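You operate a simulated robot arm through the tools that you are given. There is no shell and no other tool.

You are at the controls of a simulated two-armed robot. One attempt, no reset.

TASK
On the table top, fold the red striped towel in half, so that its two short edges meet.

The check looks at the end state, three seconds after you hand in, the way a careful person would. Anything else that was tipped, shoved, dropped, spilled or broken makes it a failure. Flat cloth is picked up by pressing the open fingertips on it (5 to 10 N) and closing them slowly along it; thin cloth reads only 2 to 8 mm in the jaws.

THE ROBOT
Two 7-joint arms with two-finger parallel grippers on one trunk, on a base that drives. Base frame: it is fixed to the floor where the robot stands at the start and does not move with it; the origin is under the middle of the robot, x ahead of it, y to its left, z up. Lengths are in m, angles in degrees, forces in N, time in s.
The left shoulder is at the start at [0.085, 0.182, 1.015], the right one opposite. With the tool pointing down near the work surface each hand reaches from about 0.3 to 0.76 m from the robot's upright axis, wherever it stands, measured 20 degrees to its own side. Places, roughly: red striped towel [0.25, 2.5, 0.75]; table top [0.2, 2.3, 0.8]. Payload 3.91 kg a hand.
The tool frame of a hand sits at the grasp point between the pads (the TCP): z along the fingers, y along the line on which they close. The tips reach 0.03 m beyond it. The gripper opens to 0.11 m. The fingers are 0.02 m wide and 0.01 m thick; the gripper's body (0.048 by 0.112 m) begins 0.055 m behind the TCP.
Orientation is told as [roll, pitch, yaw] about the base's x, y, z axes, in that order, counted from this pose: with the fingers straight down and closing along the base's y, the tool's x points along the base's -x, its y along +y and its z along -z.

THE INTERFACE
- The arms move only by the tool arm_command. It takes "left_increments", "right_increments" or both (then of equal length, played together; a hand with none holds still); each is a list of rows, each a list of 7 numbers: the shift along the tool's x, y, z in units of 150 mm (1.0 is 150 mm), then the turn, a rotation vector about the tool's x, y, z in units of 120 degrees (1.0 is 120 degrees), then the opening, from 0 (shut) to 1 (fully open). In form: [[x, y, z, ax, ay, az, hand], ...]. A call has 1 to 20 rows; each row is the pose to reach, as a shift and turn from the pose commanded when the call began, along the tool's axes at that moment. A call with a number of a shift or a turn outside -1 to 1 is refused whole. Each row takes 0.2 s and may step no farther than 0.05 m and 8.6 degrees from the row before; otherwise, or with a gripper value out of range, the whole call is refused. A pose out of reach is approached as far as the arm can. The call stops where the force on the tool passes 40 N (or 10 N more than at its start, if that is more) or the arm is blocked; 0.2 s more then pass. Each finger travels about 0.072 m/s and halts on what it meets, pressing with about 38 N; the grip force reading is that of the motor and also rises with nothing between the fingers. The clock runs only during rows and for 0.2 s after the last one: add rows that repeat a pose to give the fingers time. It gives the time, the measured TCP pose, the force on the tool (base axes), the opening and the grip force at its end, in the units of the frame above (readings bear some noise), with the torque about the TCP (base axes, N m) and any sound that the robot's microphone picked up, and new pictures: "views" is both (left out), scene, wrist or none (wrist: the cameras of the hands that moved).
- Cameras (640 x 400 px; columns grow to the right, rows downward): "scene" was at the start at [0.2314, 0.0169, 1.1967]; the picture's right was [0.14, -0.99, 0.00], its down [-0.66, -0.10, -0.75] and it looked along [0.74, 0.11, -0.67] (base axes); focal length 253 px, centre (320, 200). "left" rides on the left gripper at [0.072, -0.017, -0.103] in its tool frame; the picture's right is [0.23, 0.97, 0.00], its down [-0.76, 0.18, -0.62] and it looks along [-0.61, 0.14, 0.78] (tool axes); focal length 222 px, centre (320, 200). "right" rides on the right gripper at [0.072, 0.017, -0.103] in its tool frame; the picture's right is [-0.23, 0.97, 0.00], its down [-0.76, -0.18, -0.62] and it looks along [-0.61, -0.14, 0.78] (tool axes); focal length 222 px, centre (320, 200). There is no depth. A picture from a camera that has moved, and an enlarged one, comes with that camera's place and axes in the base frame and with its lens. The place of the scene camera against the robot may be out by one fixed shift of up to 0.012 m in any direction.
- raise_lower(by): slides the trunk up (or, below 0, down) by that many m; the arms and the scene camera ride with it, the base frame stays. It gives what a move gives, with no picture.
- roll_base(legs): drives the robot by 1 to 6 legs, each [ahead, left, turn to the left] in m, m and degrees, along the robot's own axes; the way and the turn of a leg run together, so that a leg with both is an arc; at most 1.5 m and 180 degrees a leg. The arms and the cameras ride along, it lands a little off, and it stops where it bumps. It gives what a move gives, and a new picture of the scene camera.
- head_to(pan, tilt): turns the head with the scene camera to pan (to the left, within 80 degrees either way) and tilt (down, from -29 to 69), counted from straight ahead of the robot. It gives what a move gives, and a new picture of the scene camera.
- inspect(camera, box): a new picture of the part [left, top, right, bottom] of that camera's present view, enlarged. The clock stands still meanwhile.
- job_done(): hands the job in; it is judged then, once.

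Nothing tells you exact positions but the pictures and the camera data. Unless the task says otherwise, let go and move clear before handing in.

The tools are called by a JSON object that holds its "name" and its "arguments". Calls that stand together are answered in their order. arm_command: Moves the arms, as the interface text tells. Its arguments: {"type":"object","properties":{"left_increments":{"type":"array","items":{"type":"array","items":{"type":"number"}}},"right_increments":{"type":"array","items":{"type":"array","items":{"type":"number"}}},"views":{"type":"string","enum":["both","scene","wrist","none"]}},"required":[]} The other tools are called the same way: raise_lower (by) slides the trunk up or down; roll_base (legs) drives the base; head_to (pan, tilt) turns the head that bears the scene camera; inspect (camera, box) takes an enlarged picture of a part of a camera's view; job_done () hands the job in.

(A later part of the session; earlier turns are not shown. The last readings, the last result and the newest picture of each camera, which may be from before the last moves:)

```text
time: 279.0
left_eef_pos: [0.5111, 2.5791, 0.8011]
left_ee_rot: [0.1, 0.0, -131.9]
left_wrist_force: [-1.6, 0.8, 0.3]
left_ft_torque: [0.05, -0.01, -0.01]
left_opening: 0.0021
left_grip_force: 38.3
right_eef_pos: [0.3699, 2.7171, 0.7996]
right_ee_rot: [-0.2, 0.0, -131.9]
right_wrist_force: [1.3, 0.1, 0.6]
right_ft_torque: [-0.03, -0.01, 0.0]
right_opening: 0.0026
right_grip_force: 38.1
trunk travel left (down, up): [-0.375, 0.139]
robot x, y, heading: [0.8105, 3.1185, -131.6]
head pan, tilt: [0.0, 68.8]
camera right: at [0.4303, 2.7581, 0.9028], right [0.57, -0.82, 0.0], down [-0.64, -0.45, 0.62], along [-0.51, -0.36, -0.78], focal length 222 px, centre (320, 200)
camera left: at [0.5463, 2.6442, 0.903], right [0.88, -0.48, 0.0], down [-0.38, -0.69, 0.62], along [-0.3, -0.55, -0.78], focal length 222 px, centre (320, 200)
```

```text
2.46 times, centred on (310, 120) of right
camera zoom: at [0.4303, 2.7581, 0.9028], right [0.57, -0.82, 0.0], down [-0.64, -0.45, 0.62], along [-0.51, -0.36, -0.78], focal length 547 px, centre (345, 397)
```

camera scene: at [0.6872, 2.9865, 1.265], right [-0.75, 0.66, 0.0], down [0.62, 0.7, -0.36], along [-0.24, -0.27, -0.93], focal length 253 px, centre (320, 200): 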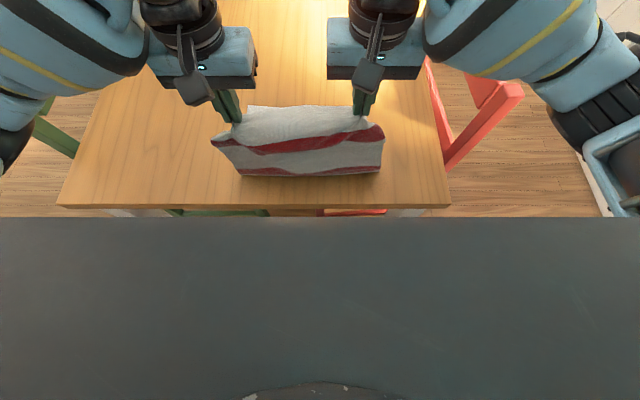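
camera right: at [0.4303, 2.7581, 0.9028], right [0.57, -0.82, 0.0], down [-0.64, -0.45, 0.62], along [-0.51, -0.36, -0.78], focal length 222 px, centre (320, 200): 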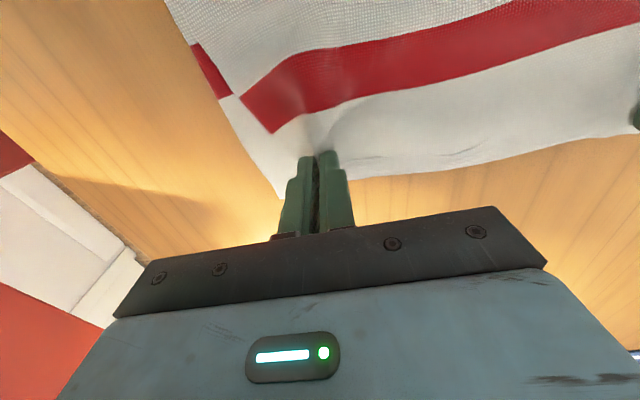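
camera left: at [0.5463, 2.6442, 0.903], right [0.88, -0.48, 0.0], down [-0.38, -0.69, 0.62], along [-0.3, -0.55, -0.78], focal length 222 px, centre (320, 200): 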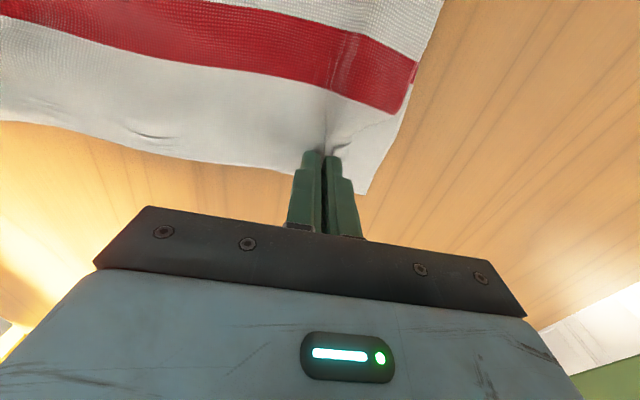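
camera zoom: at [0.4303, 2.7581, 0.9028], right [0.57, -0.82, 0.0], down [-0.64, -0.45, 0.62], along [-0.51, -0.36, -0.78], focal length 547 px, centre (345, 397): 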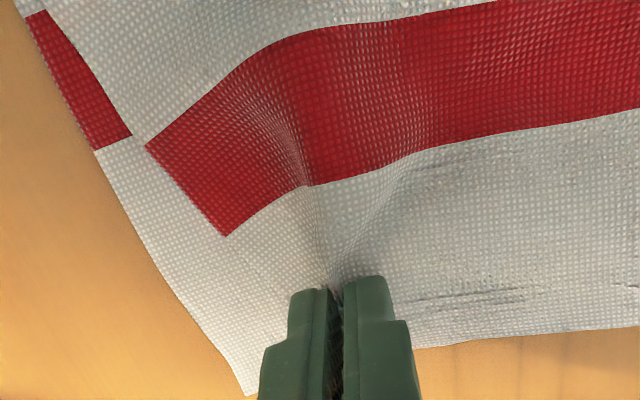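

This is excellent: the top layer is flat and taut, and its near edge is just 2.6 cm short of the lower layer's far edge. Moving the last bit forward and lowering.

{"name": "arm_command", "arguments": {"left_increments": [[-0.06, 0, 0, 0, 0, 0, 0], [-0.12, 0, 0, 0, 0, 0, 0], [-0.175, 0, 0.01, 0, 0, 0, 0], [-0.175, 0, 0.05, 0, 0, 0, 0], [-0.175, 0, 0.09, 0, 0, 0, 0], [-0.175, 0, 0.11, 0, 0, 0, 0], [-0.175, 0, 0.11, 0, 0, 0, 0]], "right_increments": [[-0.06, 0, 0, 0, 0, 0, 0], [-0.12, 0, 0, 0, 0, 0, 0], [-0.185, 0, 0.01, 0, 0, 0, 0], [-0.185, 0, 0.05, 0, 0, 0, 0], [-0.185, 0, 0.09, 0, 0, 0, 0], [-0.185, 0, 0.1, 0, 0, 0, 0], [-0.185, 0, 0.1, 0, 0, 0, 0]], "views": "none"}}

{"name": "inspect", "arguments": {"camera": "scene", "box": [200, 60, 440, 220]}}

{"name": "inspect", "arguments": {"camera": "left", "box": [200, 40, 460, 200]}}

{"name": "inspect", "arguments": {"camera": "right", "box": [180, 40, 440, 200]}}

```text
time: 280.6
left_eef_pos: [0.4944, 2.5604, 0.7852]
left_ee_rot: [-0.1, 0.0, -131.8]
left_wrist_force: [-1.1, 1.1, -0.1]
left_ft_torque: [0.05, 0.05, 0.0]
left_opening: 0.0023
left_grip_force: 37.6
right_eef_pos: [0.3511, 2.6968, 0.7861]
right_ee_rot: [-0.1, 0.0, -131.8]
right_wrist_force: [1.6, -1.7, 2.2]
right_ft_torque: [-0.05, -0.06, 0.02]
right_opening: 0.0027
right_grip_force: 37.8
trunk travel left (down, up): [-0.375, 0.139]
robot x, y, heading: [0.8108, 3.1157, -131.6]
head pan, tilt: [0.0, 68.8]
```

```text
2.50 times, centred on (320, 140) of scene
camera zoom: at [0.6869, 2.9861, 1.265], right [-0.75, 0.66, 0.0], down [0.62, 0.7, -0.36], along [-0.24, -0.27, -0.93], focal length 632 px, centre (320, 350)
```

zoom: 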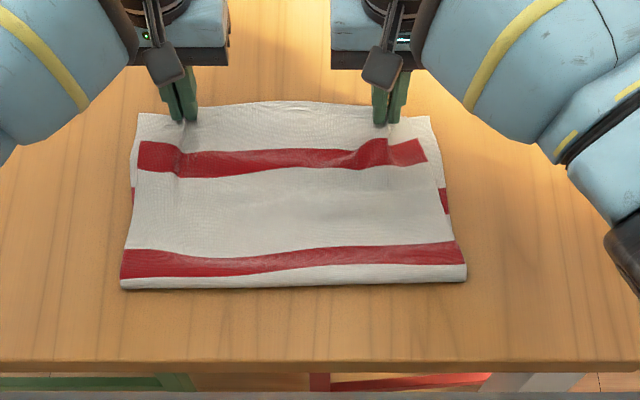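

```text
2.46 times, centred on (330, 120) of left
camera zoom: at [0.5292, 2.6249, 0.8871], right [0.88, -0.48, 0.0], down [-0.38, -0.69, 0.62], along [-0.3, -0.55, -0.78], focal length 547 px, centre (295, 397)
```

zoom: 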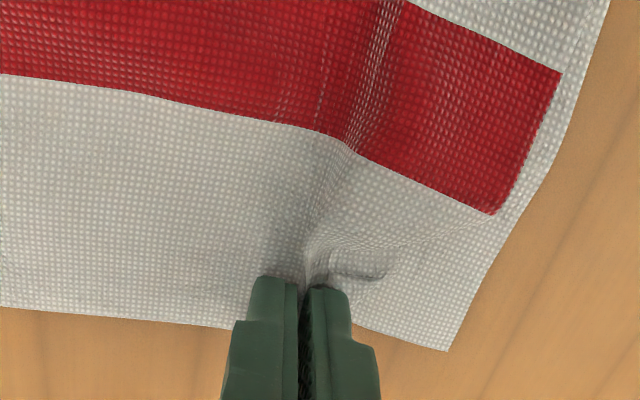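

```text
2.46 times, centred on (310, 120) of right
camera zoom: at [0.4112, 2.738, 0.8888], right [0.58, -0.82, 0.0], down [-0.64, -0.45, 0.62], along [-0.51, -0.36, -0.78], focal length 547 px, centre (345, 397)
```

zoom: 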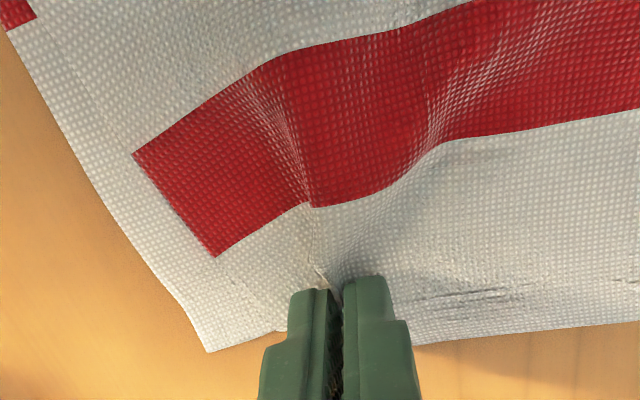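

The towel is folded neatly with both edges meeting. Now I press down lightly and open both grippers slowly so the pinched corners spread flat.

{"name": "arm_command", "arguments": {"left_increments": [[0, 0, 0.008, 0, 0, 0, 0], [0, 0, 0.016, 0, 0, 0, 0], [0, 0, 0.016, 0, 0, 0, 0]], "right_increments": [[0, 0, 0.006, 0, 0, 0, 0], [0, 0, 0.01, 0, 0, 0, 0], [0, 0, 0.01, 0, 0, 0, 0]], "views": "none"}}

```text
time: 281.4
left_eef_pos: [0.4934, 2.5603, 0.7828]
left_ee_rot: [-0.2, 0.0, -131.8]
left_wrist_force: [-2.4, 1.1, 4.9]
left_ft_torque: [0.02, 0.04, 0.04]
left_opening: 0.0021
left_grip_force: 38.3
right_eef_pos: [0.351, 2.6963, 0.7851]
right_ee_rot: [-0.3, -0.1, -131.8]
right_wrist_force: [2.3, -3.0, 5.0]
right_ft_torque: [-0.12, -0.02, 0.01]
right_opening: 0.0026
right_grip_force: 38.0
trunk travel left (down, up): [-0.375, 0.139]
robot x, y, heading: [0.8115, 3.1171, -131.6]
head pan, tilt: [0.0, 68.8]
```

{"name": "arm_command", "arguments": {"left_increments": [[0, 0.0, 0.002, 0, 0, 0, 0.04], [0, 0.005, 0.002, 0, 0, 0, 0.08], [0, 0.01, 0.002, 0, 0, 0, 0.12], [0, 0.015, 0.002, 0, 0, 0, 0.16], [0, 0.02, 0.002, 0, 0, 0, 0.2], [0, 0.025, 0.002, 0, 0, 0, 0.24], [0, 0.03, 0.002, 0, 0, 0, 0.28], [0, 0.035, 0.002, 0, 0, 0, 0.32], [0, 0.04, 0.002, 0, 0, 0, 0.36], [0, 0.045, 0.002, 0, 0, 0, 0.4], [0, 0.05, 0.002, 0, 0, 0, 0.44], [0, 0.05, 0.002, 0, 0, 0, 0.44]], "right_increments": [[0, 0.0, 0.002, 0, 0, 0, 0.04], [0, -0.005, 0.002, 0, 0, 0, 0.08], [0, -0.01, 0.002, 0, 0, 0, 0.12], [0, -0.015, 0.002, 0, 0, 0, 0.16], [0, -0.02, 0.002, 0, 0, 0, 0.2], [0, -0.025, 0.002, 0, 0, 0, 0.24], [0, -0.03, 0.002, 0, 0, 0, 0.28], [0, -0.035, 0.002, 0, 0, 0, 0.32], [0, -0.04, 0.002, 0, 0, 0, 0.36], [0, -0.045, 0.002, 0, 0, 0, 0.4], [0, -0.05, 0.002, 0, 0, 0, 0.44], [0, -0.05, 0.002, 0, 0, 0, 0.44]], "views": "none"}}

{"name": "inspect", "arguments": {"camera": "left", "box": [160, 40, 480, 240]}}

{"name": "inspect", "arguments": {"camera": "right", "box": [160, 40, 480, 240]}}

{"name": "inspect", "arguments": {"camera": "scene", "box": [200, 60, 440, 220]}}

```text
time: 284.0
left_eef_pos: [0.4996, 2.5564, 0.7816]
left_ee_rot: [0.0, 0.0, -131.8]
left_wrist_force: [-3.5, 2.0, 15.9]
left_ft_torque: [-0.14, -0.28, 0.0]
left_opening: 0.0461
left_grip_force: 0.1
right_eef_pos: [0.3451, 2.7019, 0.7863]
right_ee_rot: [0.0, -0.1, -131.8]
right_wrist_force: [0.7, -0.9, 0.1]
right_ft_torque: [0.02, -0.02, 0.01]
right_opening: 0.0484
right_grip_force: 0.0
trunk travel left (down, up): [-0.375, 0.139]
robot x, y, heading: [0.8111, 3.1141, -131.9]
head pan, tilt: [0.0, 68.8]
```

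```text
2.00 times, centred on (320, 140) of left
camera zoom: at [0.5347, 2.6211, 0.8848], right [0.88, -0.48, 0.0], down [-0.37, -0.68, 0.62], along [-0.3, -0.55, -0.78], focal length 444 px, centre (320, 320)
```

zoom: 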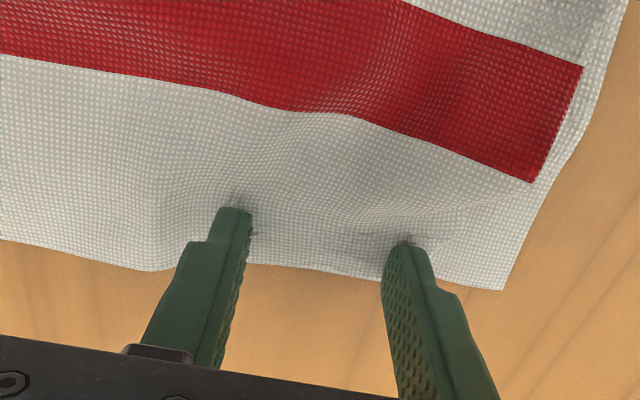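

```text
2.00 times, centred on (320, 140) of right
camera zoom: at [0.4056, 2.7436, 0.8869], right [0.57, -0.82, 0.0], down [-0.64, -0.45, 0.62], along [-0.51, -0.36, -0.78], focal length 444 px, centre (320, 320)
```

zoom: 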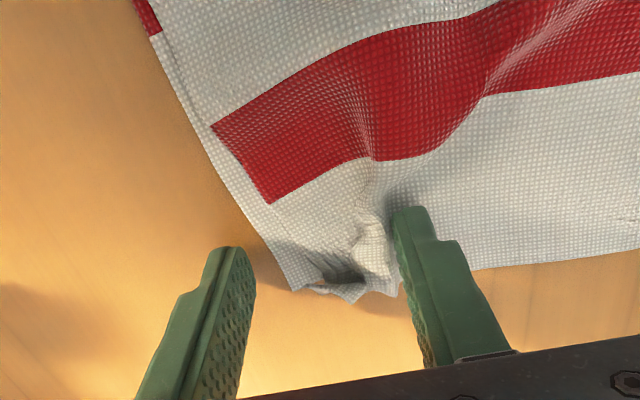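

```text
2.50 times, centred on (320, 140) of scene
camera zoom: at [0.687, 2.9874, 1.2651], right [-0.75, 0.66, 0.0], down [0.62, 0.7, -0.36], along [-0.24, -0.27, -0.93], focal length 632 px, centre (320, 350)
```

zoom: 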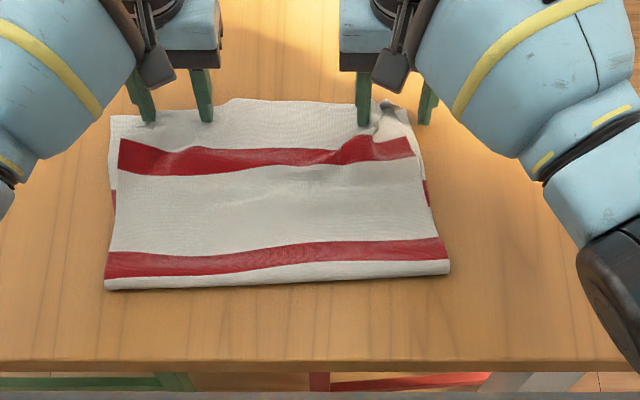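

The left corner spread out well. The right one slipped and stays bunched, so I'll set the closed right fingers on the bunch, press, and spread it while the left pins the stack.

{"name": "arm_command", "arguments": {"left_increments": [[0, 0, -0.003, 0, 0, 0, 0.44], [0, 0, -0.003, 0, 0, 0, 0.44], [0, 0, -0.003, 0, 0, 0, 0.44], [0, 0, -0.003, 0, 0, 0, 0.44], [0, 0, -0.003, 0, 0, 0, 0.44], [0, 0, -0.003, 0, 0, 0, 0.44], [0, 0, -0.003, 0, 0, 0, 0.44]], "right_increments": [[0, 0, -0.15, 0, 0, 0, 0.44], [0, 0, -0.25, 0, 0, 0, 0.2], [0, 0.08, -0.25, 0, 0, 0, 0.0], [0, 0.08, -0.25, 0, 0, 0, 0.0], [0, 0.08, -0.15, 0, 0, 0, 0.0], [0, 0.08, -0.05, 0, 0, 0, 0.0], [0, 0.08, -0.01, 0, 0, 0, 0.0]], "views": "none"}}

{"name": "inspect", "arguments": {"camera": "right", "box": [160, 40, 480, 240]}}

```text
time: 285.6
left_eef_pos: [0.5004, 2.5555, 0.7828]
left_ee_rot: [-0.1, -0.1, -131.9]
left_wrist_force: [-2.2, 2.5, 12.9]
left_ft_torque: [-0.13, -0.28, 0.03]
left_opening: 0.0464
left_grip_force: 0.1
right_eef_pos: [0.3548, 2.6919, 0.7856]
right_ee_rot: [-0.1, -0.1, -131.8]
right_wrist_force: [-0.1, 0.7, 0.6]
right_ft_torque: [-0.02, 0.0, 0.01]
right_opening: 0.0
right_grip_force: 37.6
trunk travel left (down, up): [-0.375, 0.139]
robot x, y, heading: [0.8112, 3.1156, -131.7]
head pan, tilt: [0.0, 68.8]
```

```text
2.00 times, centred on (320, 140) of right
camera zoom: at [0.4155, 2.7354, 0.8879], right [0.57, -0.82, 0.0], down [-0.64, -0.45, 0.62], along [-0.51, -0.36, -0.78], focal length 444 px, centre (320, 320)
```

zoom: 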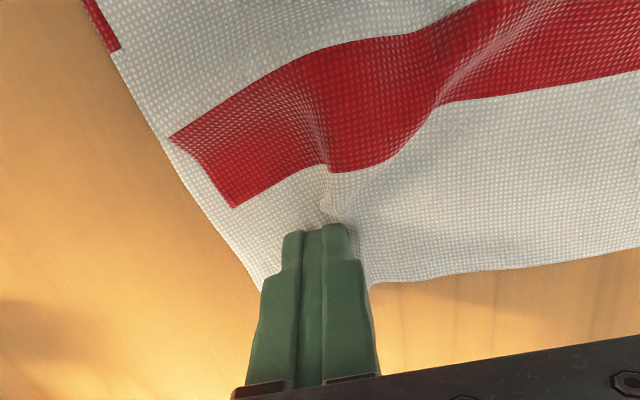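

{"name": "arm_command", "arguments": {"right_increments": [[0, 0, 0.008, 0, 0, 0, 0], [0, 0, 0.015, 0, 0, 0, 0], [0, 0, 0.015, 0, 0, 0, 0]], "views": "none"}}

```text
time: 286.4
left_eef_pos: [0.5008, 2.5573, 0.7828]
left_ee_rot: [0.0, -0.1, -131.8]
left_wrist_force: [-2.7, 1.0, 11.9]
left_ft_torque: [-0.13, -0.18, 0.04]
left_opening: 0.0465
left_grip_force: 0.1
right_eef_pos: [0.3552, 2.6926, 0.7829]
right_ee_rot: [-0.1, -0.1, -131.8]
right_wrist_force: [0.1, -0.3, 4.2]
right_ft_torque: [-0.04, 0.02, 0.0]
right_opening: 0.0
right_grip_force: 37.4
trunk travel left (down, up): [-0.375, 0.139]
robot x, y, heading: [0.8071, 3.1155, -131.8]
head pan, tilt: [0.0, 68.8]
```

{"name": "arm_command", "arguments": {"right_increments": [[0, 0, 0.003, 0, 0, 0, 0.03], [0, 0, 0.003, 0, 0, 0, 0.06], [0, 0, 0.003, 0, 0, 0, 0.09], [0, 0, 0.003, 0, 0, 0, 0.12], [0, 0, 0.003, 0, 0, 0, 0.15], [0, 0, 0.003, 0, 0, 0, 0.18], [0, 0, 0.003, 0, 0, 0, 0.21], [0, 0, 0.003, 0, 0, 0, 0.24], [0, 0, 0.003, 0, 0, 0, 0.27], [0, 0, 0.003, 0, 0, 0, 0.3], [0, 0, 0.003, 0, 0, 0, 0.34], [0, 0, 0.003, 0, 0, 0, 0.38], [0, 0, 0.003, 0, 0, 0, 0.42], [0, 0, 0.003, 0, 0, 0, 0.42]], "views": "none"}}

{"name": "inspect", "arguments": {"camera": "right", "box": [160, 40, 480, 240]}}

{"name": "inspect", "arguments": {"camera": "scene", "box": [200, 60, 440, 220]}}

```text
time: 289.4
left_eef_pos: [0.4997, 2.5568, 0.7837]
left_ee_rot: [0.1, -0.1, -131.9]
left_wrist_force: [-2.0, 1.9, 9.6]
left_ft_torque: [-0.07, -0.15, -0.01]
left_opening: 0.0468
left_grip_force: 0.1
right_eef_pos: [0.3549, 2.693, 0.7835]
right_ee_rot: [-0.1, -0.1, -131.7]
right_wrist_force: [-0.9, 1.7, 8.7]
right_ft_torque: [-0.12, -0.08, 0.01]
right_opening: 0.0449
right_grip_force: 0.0
trunk travel left (down, up): [-0.375, 0.139]
robot x, y, heading: [0.8129, 3.1189, -131.7]
head pan, tilt: [0.0, 68.8]
```

```text
2.00 times, centred on (320, 140) of right
camera zoom: at [0.4153, 2.7357, 0.8853], right [0.57, -0.82, 0.0], down [-0.64, -0.45, 0.62], along [-0.51, -0.36, -0.78], focal length 444 px, centre (320, 320)
```

zoom: 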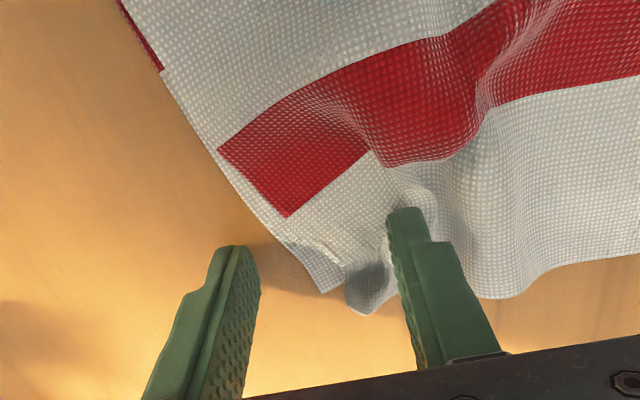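

```text
2.50 times, centred on (320, 140) of scene
camera zoom: at [0.6872, 2.9874, 1.2651], right [-0.75, 0.66, 0.0], down [0.62, 0.7, -0.36], along [-0.24, -0.27, -0.93], focal length 632 px, centre (320, 350)
```

zoom: 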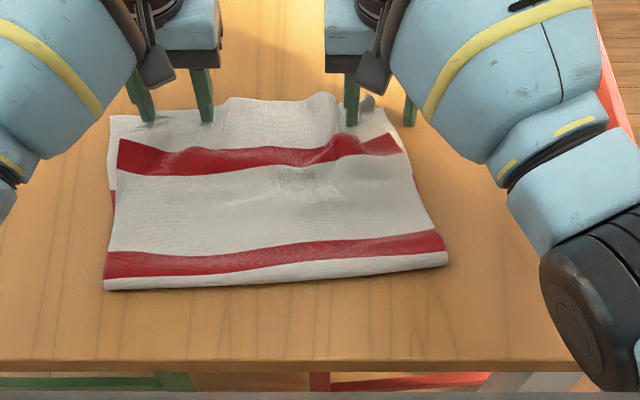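

{"name": "arm_command", "arguments": {"right_increments": [[0, 0, -0.15, 0, 0, 0, 0.42], [0, 0.0, -0.3, 0, 0, 0, 0.2], [0.03, 0.05, -0.3, 0, 0, 0, 0.0], [0.06, 0.08, -0.3, 0, 0, 0, 0.0], [0.06, 0.08, -0.2, 0, 0, 0, 0.0], [0.06, 0.08, -0.1, 0, 0, 0, 0.0], [0.06, 0.08, -0.03, 0, 0, 0, 0.0]], "views": "none"}}

{"name": "inspect", "arguments": {"camera": "right", "box": [160, 40, 480, 240]}}

{"name": "inspect", "arguments": {"camera": "scene", "box": [310, 90, 390, 140]}}

```text
time: 291.0
left_eef_pos: [0.4997, 2.5553, 0.7824]
left_ee_rot: [0.0, -0.1, -131.8]
left_wrist_force: [-0.5, 2.9, 11.6]
left_ft_torque: [-0.08, -0.26, 0.06]
left_opening: 0.0466
left_grip_force: 0.0
right_eef_pos: [0.3666, 2.6934, 0.7867]
right_ee_rot: [-0.1, -0.1, -131.9]
right_wrist_force: [-0.5, 0.6, 0.6]
right_ft_torque: [0.0, 0.0, -0.01]
right_opening: 0.0001
right_grip_force: 37.4
trunk travel left (down, up): [-0.375, 0.139]
robot x, y, heading: [0.8114, 3.1154, -131.5]
head pan, tilt: [0.0, 68.8]
```

```text
2.00 times, centred on (320, 140) of right
camera zoom: at [0.4288, 2.735, 0.8894], right [0.57, -0.82, 0.0], down [-0.64, -0.45, 0.62], along [-0.51, -0.36, -0.78], focal length 444 px, centre (320, 320)
```

zoom: 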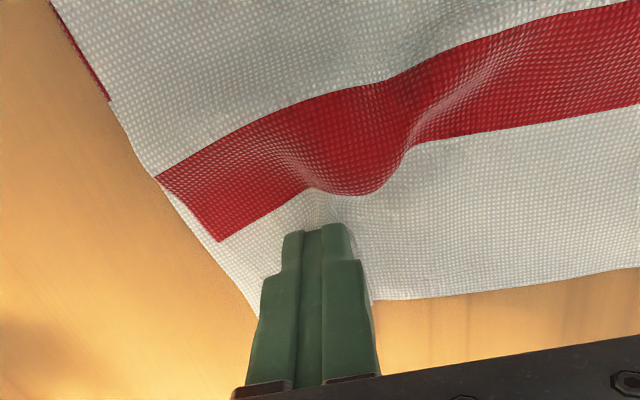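

```text
8.00 times, centred on (350, 115) of scene
camera zoom: at [0.6871, 2.9871, 1.2651], right [-0.75, 0.66, 0.0], down [0.62, 0.7, -0.36], along [-0.24, -0.27, -0.93], focal length 2024 px, centre (80, 880)
```

zoom: 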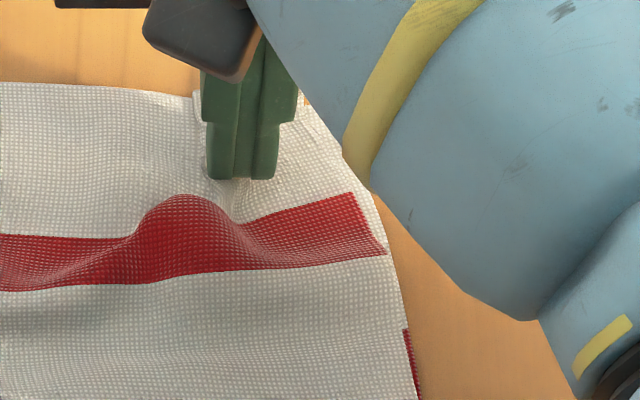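

{"name": "arm_command", "arguments": {"right_increments": [[0, 0, -0.12, 0, 0, 0, 0], [0, -0.06, -0.15, 0, 0, 0, 0], [0, -0.12, -0.1, 0, 0, 0, 0], [0, -0.12, 0.0, 0, 0, 0, 0], [0, -0.12, 0.02, 0, 0, 0, 0], [0, -0.12, 0.025, 0, 0, 0, 0], [0, -0.12, 0.025, 0, 0, 0, 0]], "views": "none"}}

{"name": "inspect", "arguments": {"camera": "right", "box": [160, 40, 480, 240]}}

```text
time: 292.6
left_eef_pos: [0.5, 2.5545, 0.7817]
left_ee_rot: [0.0, 0.0, -131.9]
left_wrist_force: [-0.9, 2.8, 11.6]
left_ft_torque: [-0.15, -0.27, 0.05]
left_opening: 0.0469
left_grip_force: 0.0
right_eef_pos: [0.3559, 2.7052, 0.7828]
right_ee_rot: [-0.2, 0.1, -131.8]
right_wrist_force: [0.3, -0.3, -1.0]
right_ft_torque: [0.0, -0.02, 0.01]
right_opening: 0.0
right_grip_force: 37.0
trunk travel left (down, up): [-0.375, 0.139]
robot x, y, heading: [0.8123, 3.1122, -131.5]
head pan, tilt: [0.0, 68.8]
```

```text
2.00 times, centred on (320, 140) of right
camera zoom: at [0.4163, 2.7467, 0.8858], right [0.57, -0.82, 0.0], down [-0.64, -0.45, 0.62], along [-0.51, -0.36, -0.78], focal length 444 px, centre (320, 320)
```

zoom: 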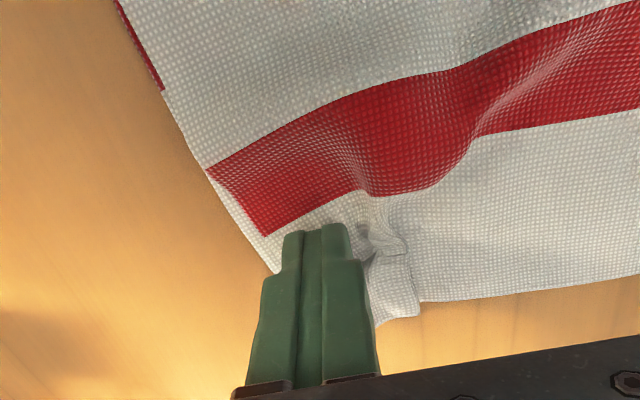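

{"name": "arm_command", "arguments": {"right_increments": [[0, 0, 0.006, 0, 0, 0, 0], [0, 0, 0.009, 0, 0, 0, 0], [0, 0, 0.009, 0, 0, 0, 0]], "views": "none"}}

```text
time: 293.4
left_eef_pos: [0.4997, 2.5561, 0.7827]
left_ee_rot: [0.1, -0.1, -132.0]
left_wrist_force: [-1.5, 1.8, 11.4]
left_ft_torque: [-0.09, -0.29, 0.07]
left_opening: 0.0471
left_grip_force: 0.1
right_eef_pos: [0.3552, 2.7039, 0.7835]
right_ee_rot: [-0.1, -0.1, -131.8]
right_wrist_force: [0.8, 0.4, 2.1]
right_ft_torque: [0.03, 0.03, 0.02]
right_opening: 0.0001
right_grip_force: 37.7
trunk travel left (down, up): [-0.375, 0.139]
robot x, y, heading: [0.8088, 3.1179, -131.8]
head pan, tilt: [0.0, 68.8]
```

{"name": "arm_command", "arguments": {"right_increments": [[0, 0, 0.004, 0, 0, 0, 0], [0, -0.035, 0.004, 0, 0, 0, 0], [0, -0.07, 0.004, 0, 0, 0, 0], [0, -0.105, 0.004, 0, 0, 0, 0], [0, -0.14, 0.004, 0, 0, 0, 0], [0, -0.175, 0.004, 0, 0, 0, 0], [0, -0.21, 0.004, 0, 0, 0, 0], [0, -0.245, 0.004, 0, 0, 0, 0]], "views": "none"}}

{"name": "inspect", "arguments": {"camera": "right", "box": [160, 40, 480, 240]}}

{"name": "inspect", "arguments": {"camera": "scene", "box": [200, 60, 440, 220]}}

```text
time: 295.2
left_eef_pos: [0.499, 2.5565, 0.7826]
left_ee_rot: [0.0, 0.0, -131.9]
left_wrist_force: [-3.2, 2.1, 10.2]
left_ft_torque: [-0.1, -0.2, 0.02]
left_opening: 0.0468
left_grip_force: 0.0
right_eef_pos: [0.328, 2.7282, 0.7817]
right_ee_rot: [-0.1, 0.0, -131.8]
right_wrist_force: [1.3, -0.7, 3.3]
right_ft_torque: [-0.04, -0.07, 0.0]
right_opening: 0.0
right_grip_force: 37.8
trunk travel left (down, up): [-0.375, 0.139]
robot x, y, heading: [0.8118, 3.1164, -131.8]
head pan, tilt: [0.0, 68.8]
```

```text
2.00 times, centred on (320, 140) of right
camera zoom: at [0.3895, 2.7707, 0.8848], right [0.57, -0.82, 0.0], down [-0.64, -0.45, 0.62], along [-0.51, -0.36, -0.78], focal length 444 px, centre (320, 320)
```

zoom: 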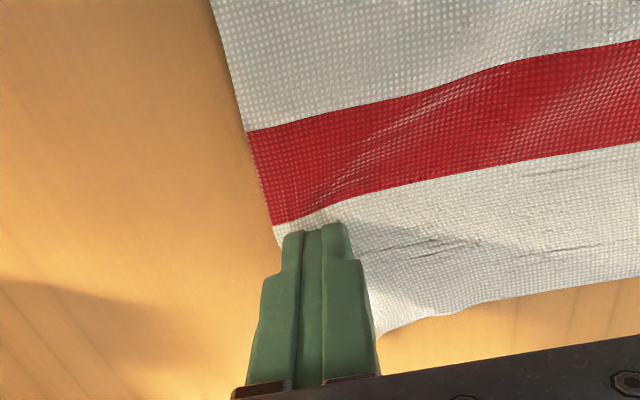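

```text
2.50 times, centred on (320, 140) of scene
camera zoom: at [0.6873, 2.9871, 1.2651], right [-0.75, 0.66, 0.0], down [0.62, 0.7, -0.36], along [-0.24, -0.27, -0.93], focal length 632 px, centre (320, 350)
```

zoom: 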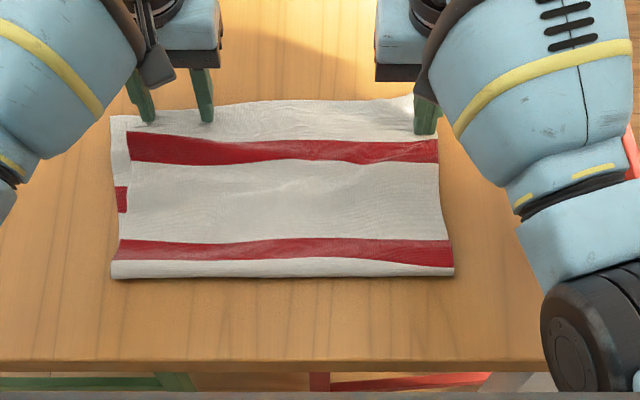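

The pleat is gone and the right side lies flat. I'll lift both hands straight up and check the result.

{"name": "arm_command", "arguments": {"left_increments": [[0, 0, -0.1, 0, 0, 0, 0.44], [0, 0, -0.3, 0, 0, 0, 0.44], [0, 0, -0.5, 0, 0, 0, 0.44], [0, 0.2, -0.65, 0, 0, 0, 0.3], [0, 0.45, -0.75, 0, 0, 0, 0.2], [0, 0.7, -0.75, 0, 0, 0, 0.0], [0, 0.9, -0.75, 0, 0, 0, 0.0]], "right_increments": [[0, 0, -0.1, 0, 0, 0, 0], [0, 0, -0.3, 0, 0, 0, 0], [0, 0, -0.5, 0, 0, 0, 0], [0, -0.2, -0.65, 0, 0, 0, 0], [0, -0.4, -0.75, 0, 0, 0, 0], [0, -0.55, -0.75, 0, 0, 0, 0], [0, -0.65, -0.75, 0, 0, 0, 0]], "views": "wrist"}}

{"name": "inspect", "arguments": {"camera": "scene", "box": [200, 60, 440, 220]}}

{"name": "inspect", "arguments": {"camera": "scene", "box": [230, 90, 310, 140]}}

{"name": "inspect", "arguments": {"camera": "scene", "box": [305, 90, 385, 140]}}

```text
time: 296.8
left_eef_pos: [0.6019, 2.4665, 0.8958]
left_ee_rot: [0.0, 0.0, -131.9]
left_wrist_force: [0.0, 0.4, -0.5]
left_ft_torque: [-0.02, 0.02, 0.0]
left_opening: 0.0
left_grip_force: 37.4
right_eef_pos: [0.2555, 2.7938, 0.8939]
right_ee_rot: [-0.2, -0.1, -131.8]
right_wrist_force: [0.3, -0.4, 0.3]
right_ft_torque: [0.01, 0.0, -0.01]
right_opening: 0.0
right_grip_force: 37.6
trunk travel left (down, up): [-0.375, 0.139]
robot x, y, heading: [0.8075, 3.1133, -131.9]
head pan, tilt: [0.0, 68.8]
camera right: at [0.3159, 2.8349, 0.9969], right [0.57, -0.82, 0.0], down [-0.64, -0.45, 0.62], along [-0.51, -0.36, -0.78], focal length 222 px, centre (320, 200)
camera left: at [0.6368, 2.5305, 0.9974], right [0.88, -0.48, 0.0], down [-0.38, -0.69, 0.62], along [-0.3, -0.55, -0.78], focal length 222 px, centre (320, 200)
```

right: 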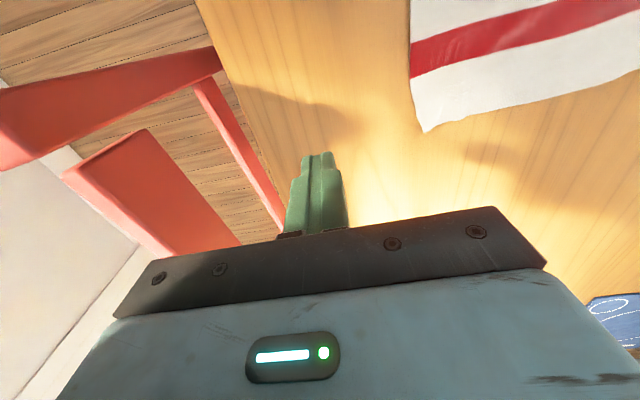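
left: 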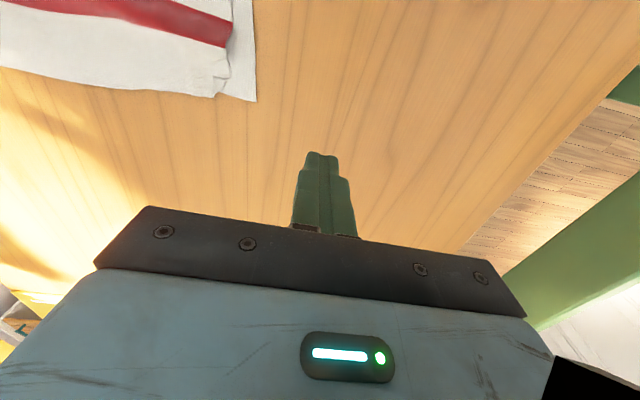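

```text
2.50 times, centred on (320, 140) of scene
camera zoom: at [0.6869, 2.9859, 1.2649], right [-0.75, 0.66, 0.0], down [0.62, 0.7, -0.36], along [-0.24, -0.27, -0.93], focal length 632 px, centre (320, 350)
```

zoom: 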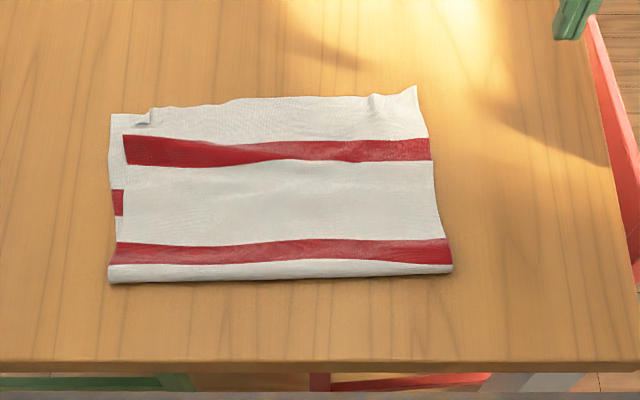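

```text
8.00 times, centred on (270, 115) of scene
camera zoom: at [0.6869, 2.9859, 1.2649], right [-0.75, 0.66, 0.0], down [0.62, 0.7, -0.36], along [-0.24, -0.27, -0.93], focal length 2024 px, centre (720, 880)
```

zoom: 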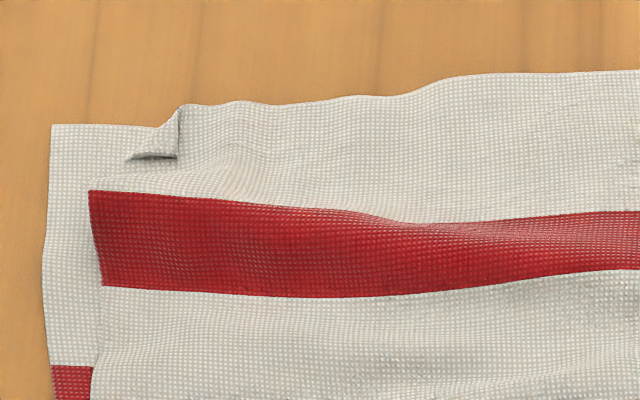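

```text
8.00 times, centred on (345, 115) of scene
camera zoom: at [0.6869, 2.9859, 1.2649], right [-0.75, 0.66, 0.0], down [0.62, 0.7, -0.36], along [-0.24, -0.27, -0.93], focal length 2024 px, centre (120, 880)
```

zoom: 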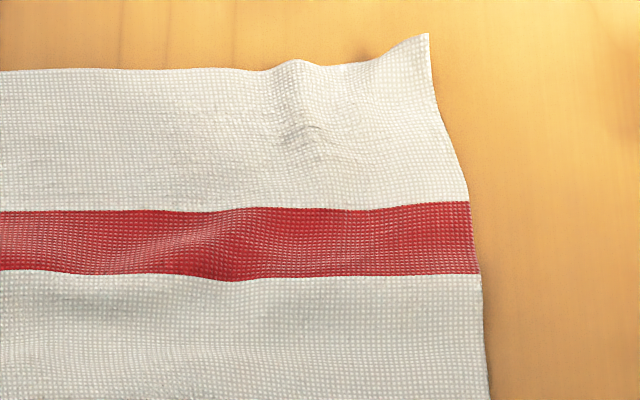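

This looks very good: the towel is folded in half and the edges lie together. Two small things remain: a tiny dog-ear at the left corner, and a corner tip on the right sticking forward. I'll pin with the right hand and flick the left dog-ear open.

{"name": "arm_command", "arguments": {"left_increments": [[0.03, -0.2, 0, 0, 0, 0, 0], [0.07, -0.4, 0, 0, 0, 0, 0], [0.1, -0.6, 0, 0, 0, 0, 0], [0.135, -0.8, 0, 0, 0, 0, 0], [0.135, -0.869, 0.15, 0, 0, 0, 0], [0.135, -0.869, 0.35, 0, 0, 0, 0], [0.135, -0.869, 0.55, 0, 0, 0, 0], [0.135, -0.869, 0.66, 0, 0, 0, 0], [0.135, -0.869, 0.66, 0, 0, 0, 0], [0.135, -0.869, 0.66, 0, 0, 0, 0]], "right_increments": [[0.1, 0.2, 0, 0, 0, 0, 0], [0.2, 0.4, 0, 0, 0, 0, 0], [0.3, 0.6, 0, 0, 0, 0, 0], [0.4, 0.8, 0, 0, 0, 0, 0], [0.515, 1.0, 0.1, 0, 0, 0, 0], [0.515, 1.0, 0.3, 0, 0, 0, 0], [0.515, 1.0, 0.5, 0, 0, 0, 0], [0.515, 1.0, 0.68, 0, 0, 0, 0], [0.515, 1.0, 0.74, 0, 0, 0, 0], [0.515, 1.0, 0.755, 0, 0, 0, 0]], "views": "none"}}

{"name": "inspect", "arguments": {"camera": "left", "box": [160, 40, 480, 240]}}

```text
time: 299.0
left_eef_pos: [0.5161, 2.568, 0.7958]
left_ee_rot: [0.0, -0.2, -131.8]
left_wrist_force: [-0.7, 0.2, -0.8]
left_ft_torque: [0.0, 0.01, -0.03]
left_opening: 0.0001
left_grip_force: 38.1
right_eef_pos: [0.4172, 2.7501, 0.7813]
right_ee_rot: [-0.3, -0.2, -131.8]
right_wrist_force: [-1.2, 2.6, 14.9]
right_ft_torque: [0.11, -0.01, 0.01]
right_opening: 0.0
right_grip_force: 37.8
trunk travel left (down, up): [-0.375, 0.139]
robot x, y, heading: [0.8108, 3.117, -132.0]
head pan, tilt: [0.0, 68.8]
```

```text
2.00 times, centred on (320, 140) of left
camera zoom: at [0.5518, 2.6318, 0.8981], right [0.88, -0.48, 0.0], down [-0.38, -0.69, 0.62], along [-0.3, -0.55, -0.78], focal length 444 px, centre (320, 320)
```

zoom: 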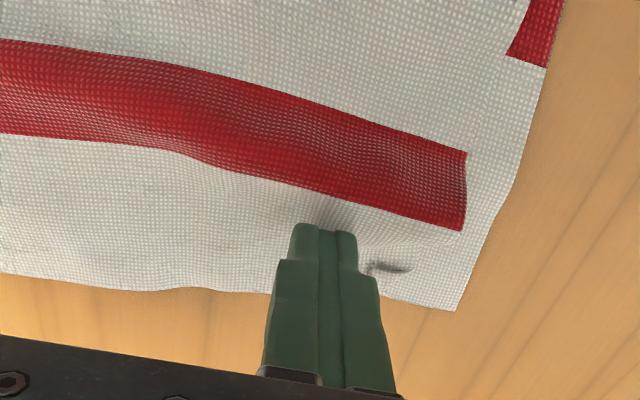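

{"name": "arm_command", "arguments": {"left_increments": [[0, 0, 0.04, 0, 0, 0, 0], [0, 0, 0.075, 0, 0, 0, 0], [0, 0, 0.083, 0, 0, 0, 0], [-0.06, 0.06, 0.083, 0, 0, 0, 0], [-0.12, 0.12, 0.083, 0, 0, 0, 0], [-0.18, 0.18, 0.083, 0, 0, 0, 0], [-0.24, 0.24, 0.083, 0, 0, 0, 0], [-0.3, 0.3, 0.083, 0, 0, 0, 0], [-0.36, 0.35, 0.083, 0, 0, 0, 0]], "views": "none"}}

{"name": "inspect", "arguments": {"camera": "left", "box": [160, 40, 480, 240]}}

{"name": "inspect", "arguments": {"camera": "scene", "box": [200, 60, 440, 220]}}

```text
time: 301.0
left_eef_pos: [0.521, 2.4912, 0.7834]
left_ee_rot: [0.0, 0.0, -131.9]
left_wrist_force: [-0.2, -0.4, 0.0]
left_ft_torque: [-0.02, 0.01, 0.02]
left_opening: 0.0
left_grip_force: 37.7
right_eef_pos: [0.4173, 2.7509, 0.7813]
right_ee_rot: [-0.1, -0.3, -131.9]
right_wrist_force: [-6.5, 0.0, 29.4]
right_ft_torque: [-0.04, 0.12, 0.01]
right_opening: 0.0
right_grip_force: 37.9
trunk travel left (down, up): [-0.375, 0.139]
robot x, y, heading: [0.8093, 3.1143, -132.0]
head pan, tilt: [0.0, 68.8]
```

```text
2.00 times, centred on (320, 140) of left
camera zoom: at [0.5558, 2.5576, 0.8867], right [0.88, -0.48, 0.0], down [-0.38, -0.69, 0.62], along [-0.3, -0.55, -0.78], focal length 444 px, centre (320, 320)
```

zoom: 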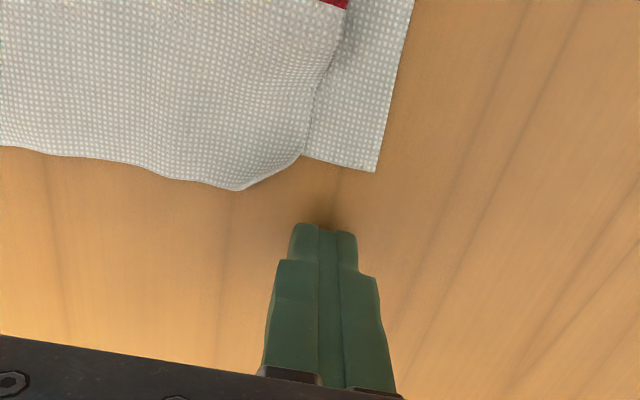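

```text
2.50 times, centred on (320, 140) of scene
camera zoom: at [0.6877, 2.9874, 1.2652], right [-0.75, 0.66, 0.0], down [0.62, 0.7, -0.36], along [-0.24, -0.27, -0.93], focal length 632 px, centre (320, 350)
```

zoom: 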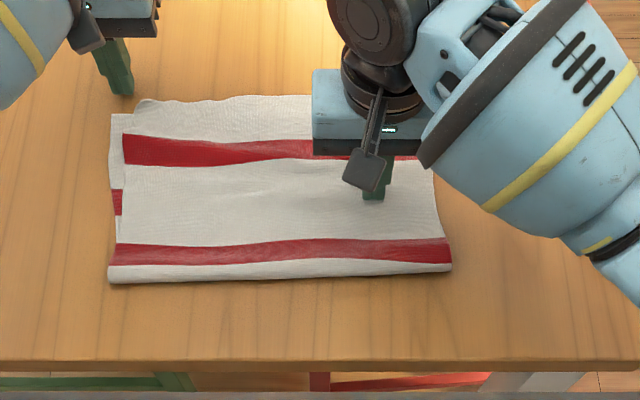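

{"name": "inspect", "arguments": {"camera": "scene", "box": [235, 90, 285, 122]}}

{"name": "inspect", "arguments": {"camera": "left", "box": [220, 60, 380, 160]}}

```text
12.50 times, centred on (260, 106) of scene
camera zoom: at [0.6877, 2.9874, 1.2652], right [-0.75, 0.66, 0.0], down [0.62, 0.7, -0.36], along [-0.24, -0.27, -0.93], focal length 3162 px, centre (1070, 1375)
```

zoom: 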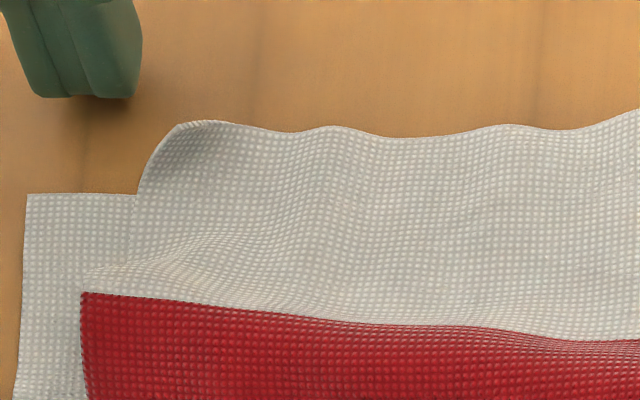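

```text
4.00 times, centred on (300, 110) of left
camera zoom: at [0.5558, 2.5576, 0.8867], right [0.88, -0.48, 0.0], down [-0.38, -0.69, 0.62], along [-0.3, -0.55, -0.78], focal length 888 px, centre (400, 560)
```

zoom: 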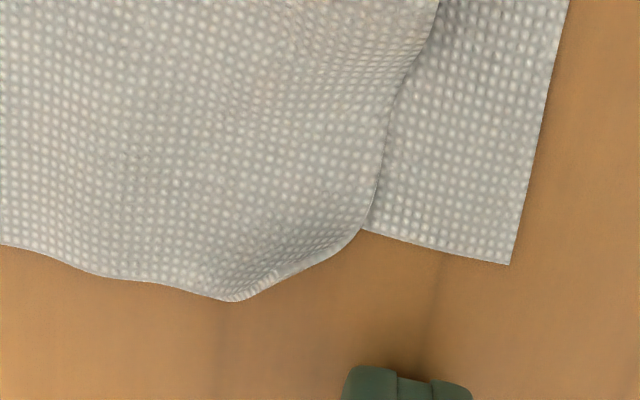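

The dog-ear is open. The top layer's left corner still sits about 3 cm inboard because of small waves in the edge. I'll pin near the right end and gently pull the left corner outward to stretch the edge.

{"name": "arm_command", "arguments": {"left_increments": [[0, 0, -0.15, 0, 0, 0, 0], [0.05, -0.1, -0.25, 0, 0, 0, 0], [0.13, -0.25, -0.25, 0, 0, 0, 0], [0.225, -0.417, -0.25, 0, 0, 0, 0], [0.225, -0.417, -0.15, 0, 0, 0, 0], [0.225, -0.417, -0.07, 0, 0, 0, 0], [0.225, -0.417, -0.02, 0, 0, 0, 0], [0.225, -0.417, -0.01, 0, 0, 0, 0]], "right_increments": [[0, 0, -0.15, 0, 0, 0, 0], [-0.15, 0, -0.25, 0, 0, 0, 0], [-0.32, 0, -0.25, 0, 0, 0, 0], [-0.48, 0, -0.25, 0, 0, 0, 0], [-0.48, 0, -0.15, 0, 0, 0, 0], [-0.48, 0, -0.07, 0, 0, 0, 0], [-0.48, 0, -0.01, 0, 0, 0, 0], [-0.48, 0, 0.0, 0, 0, 0, 0]], "views": "none"}}

{"name": "inspect", "arguments": {"camera": "left", "box": [160, 40, 480, 240]}}

{"name": "inspect", "arguments": {"camera": "scene", "box": [200, 60, 440, 220]}}

```text
time: 302.8
left_eef_pos: [0.4959, 2.5592, 0.786]
left_ee_rot: [0.0, 0.0, -132.0]
left_wrist_force: [-0.4, 0.6, 0.2]
left_ft_torque: [0.01, 0.01, 0.0]
left_opening: 0.0
left_grip_force: 37.1
right_eef_pos: [0.3693, 2.6964, 0.7823]
right_ee_rot: [-0.2, -0.1, -131.9]
right_wrist_force: [-1.4, 1.1, 6.8]
right_ft_torque: [0.03, 0.01, -0.01]
right_opening: 0.0003
right_grip_force: 37.9
trunk travel left (down, up): [-0.375, 0.139]
robot x, y, heading: [0.8087, 3.1123, -132.0]
head pan, tilt: [0.0, 68.8]
```

```text
2.00 times, centred on (320, 140) of left
camera zoom: at [0.5309, 2.6237, 0.8872], right [0.88, -0.48, 0.0], down [-0.38, -0.69, 0.62], along [-0.3, -0.55, -0.78], focal length 444 px, centre (320, 320)
```

zoom: 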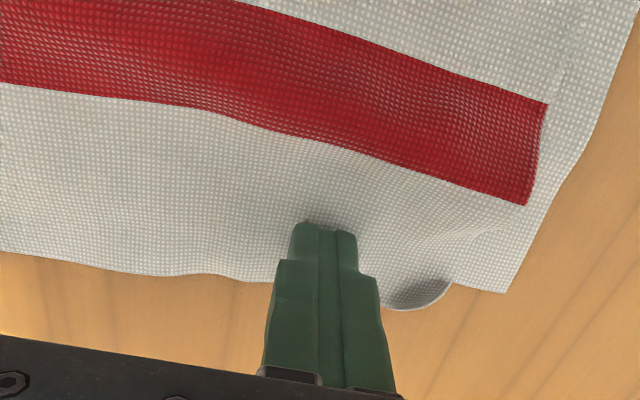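

```text
2.50 times, centred on (320, 140) of scene
camera zoom: at [0.6869, 2.9865, 1.2651], right [-0.75, 0.66, 0.0], down [0.62, 0.7, -0.36], along [-0.24, -0.27, -0.93], focal length 632 px, centre (320, 350)
```

zoom: 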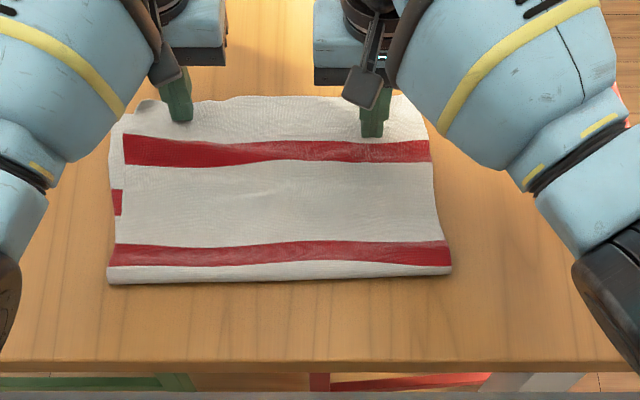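

{"name": "arm_command", "arguments": {"left_increments": [[0, 0.03, -0.08, 0, 0, 0, 0], [0, 0.08, -0.1, 0, 0, 0, 0], [0, 0.12, -0.08, 0, 0, 0, 0], [0, 0.12, 0.0, 0, 0, 0, 0], [0, 0.12, 0.015, 0, 0, 0, 0], [0, 0.12, 0.022, 0, 0, 0, 0], [0, 0.12, 0.022, 0, 0, 0, 0]], "right_increments": [[0, 0, 0.003, 0, 0, 0, 0], [0, 0, 0.003, 0, 0, 0, 0], [0, 0, 0.003, 0, 0, 0, 0], [0, 0, 0.003, 0, 0, 0, 0], [0, 0, 0.003, 0, 0, 0, 0], [0, 0, 0.003, 0, 0, 0, 0], [0, 0, 0.003, 0, 0, 0, 0]], "views": "none"}}

```text
time: 304.4
left_eef_pos: [0.5106, 2.5493, 0.7821]
left_ee_rot: [0.1, -0.1, -131.8]
left_wrist_force: [-0.6, 0.1, 2.6]
left_ft_torque: [0.0, -0.02, 0.0]
left_opening: 0.0
left_grip_force: 37.6
right_eef_pos: [0.3703, 2.6986, 0.781]
right_ee_rot: [-0.1, -0.2, -131.9]
right_wrist_force: [-4.9, -3.6, 24.4]
right_ft_torque: [-0.07, 0.1, -0.01]
right_opening: 0.0
right_grip_force: 37.7
trunk travel left (down, up): [-0.375, 0.139]
robot x, y, heading: [0.8108, 3.1177, -131.7]
head pan, tilt: [0.0, 68.8]
```

{"name": "arm_command", "arguments": {"left_increments": [[0, 0.0, 0.004, 0, 0, 0, 0], [0.005, 0.03, 0.004, 0, 0, 0, 0], [0.01, 0.06, 0.004, 0, 0, 0, 0], [0.015, 0.09, 0.004, 0, 0, 0, 0], [0.02, 0.12, 0.004, 0, 0, 0, 0], [0.025, 0.15, 0.004, 0, 0, 0, 0]], "views": "none"}}

{"name": "inspect", "arguments": {"camera": "left", "box": [160, 40, 480, 240]}}

{"name": "inspect", "arguments": {"camera": "scene", "box": [200, 60, 440, 220]}}

```text
time: 305.8
left_eef_pos: [0.5288, 2.5359, 0.7818]
left_ee_rot: [-0.1, -0.2, -131.9]
left_wrist_force: [-4.9, 3.5, 8.5]
left_ft_torque: [0.05, 0.12, 0.03]
left_opening: 0.0
left_grip_force: 38.0
right_eef_pos: [0.3706, 2.6988, 0.7815]
right_ee_rot: [-0.2, -0.2, -131.9]
right_wrist_force: [-1.0, -4.8, 21.9]
right_ft_torque: [-0.14, 0.01, -0.03]
right_opening: 0.0
right_grip_force: 37.8
trunk travel left (down, up): [-0.375, 0.139]
robot x, y, heading: [0.8079, 3.1167, -131.6]
head pan, tilt: [0.0, 68.8]
```

```text
2.00 times, centred on (320, 140) of left
camera zoom: at [0.5643, 2.6007, 0.8844], right [0.88, -0.48, 0.0], down [-0.37, -0.68, 0.63], along [-0.3, -0.55, -0.78], focal length 444 px, centre (320, 320)
```

zoom: 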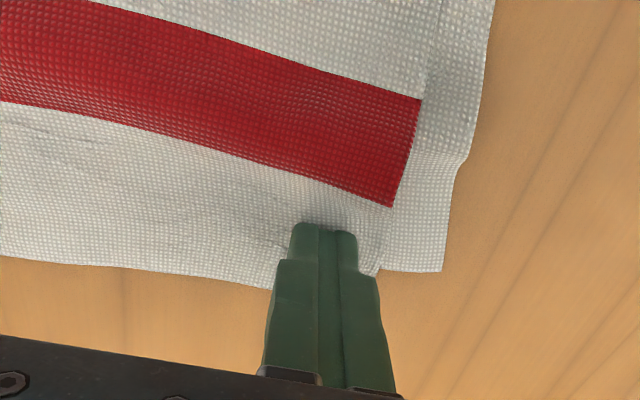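

```text
2.50 times, centred on (320, 140) of scene
camera zoom: at [0.6877, 2.9876, 1.2653], right [-0.75, 0.66, 0.0], down [0.62, 0.7, -0.36], along [-0.24, -0.27, -0.93], focal length 632 px, centre (320, 350)
```

zoom: 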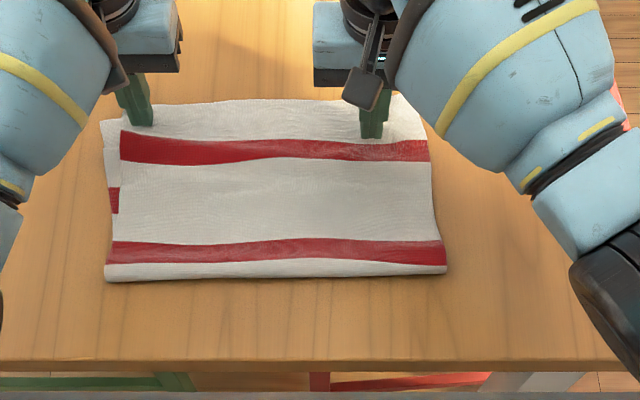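

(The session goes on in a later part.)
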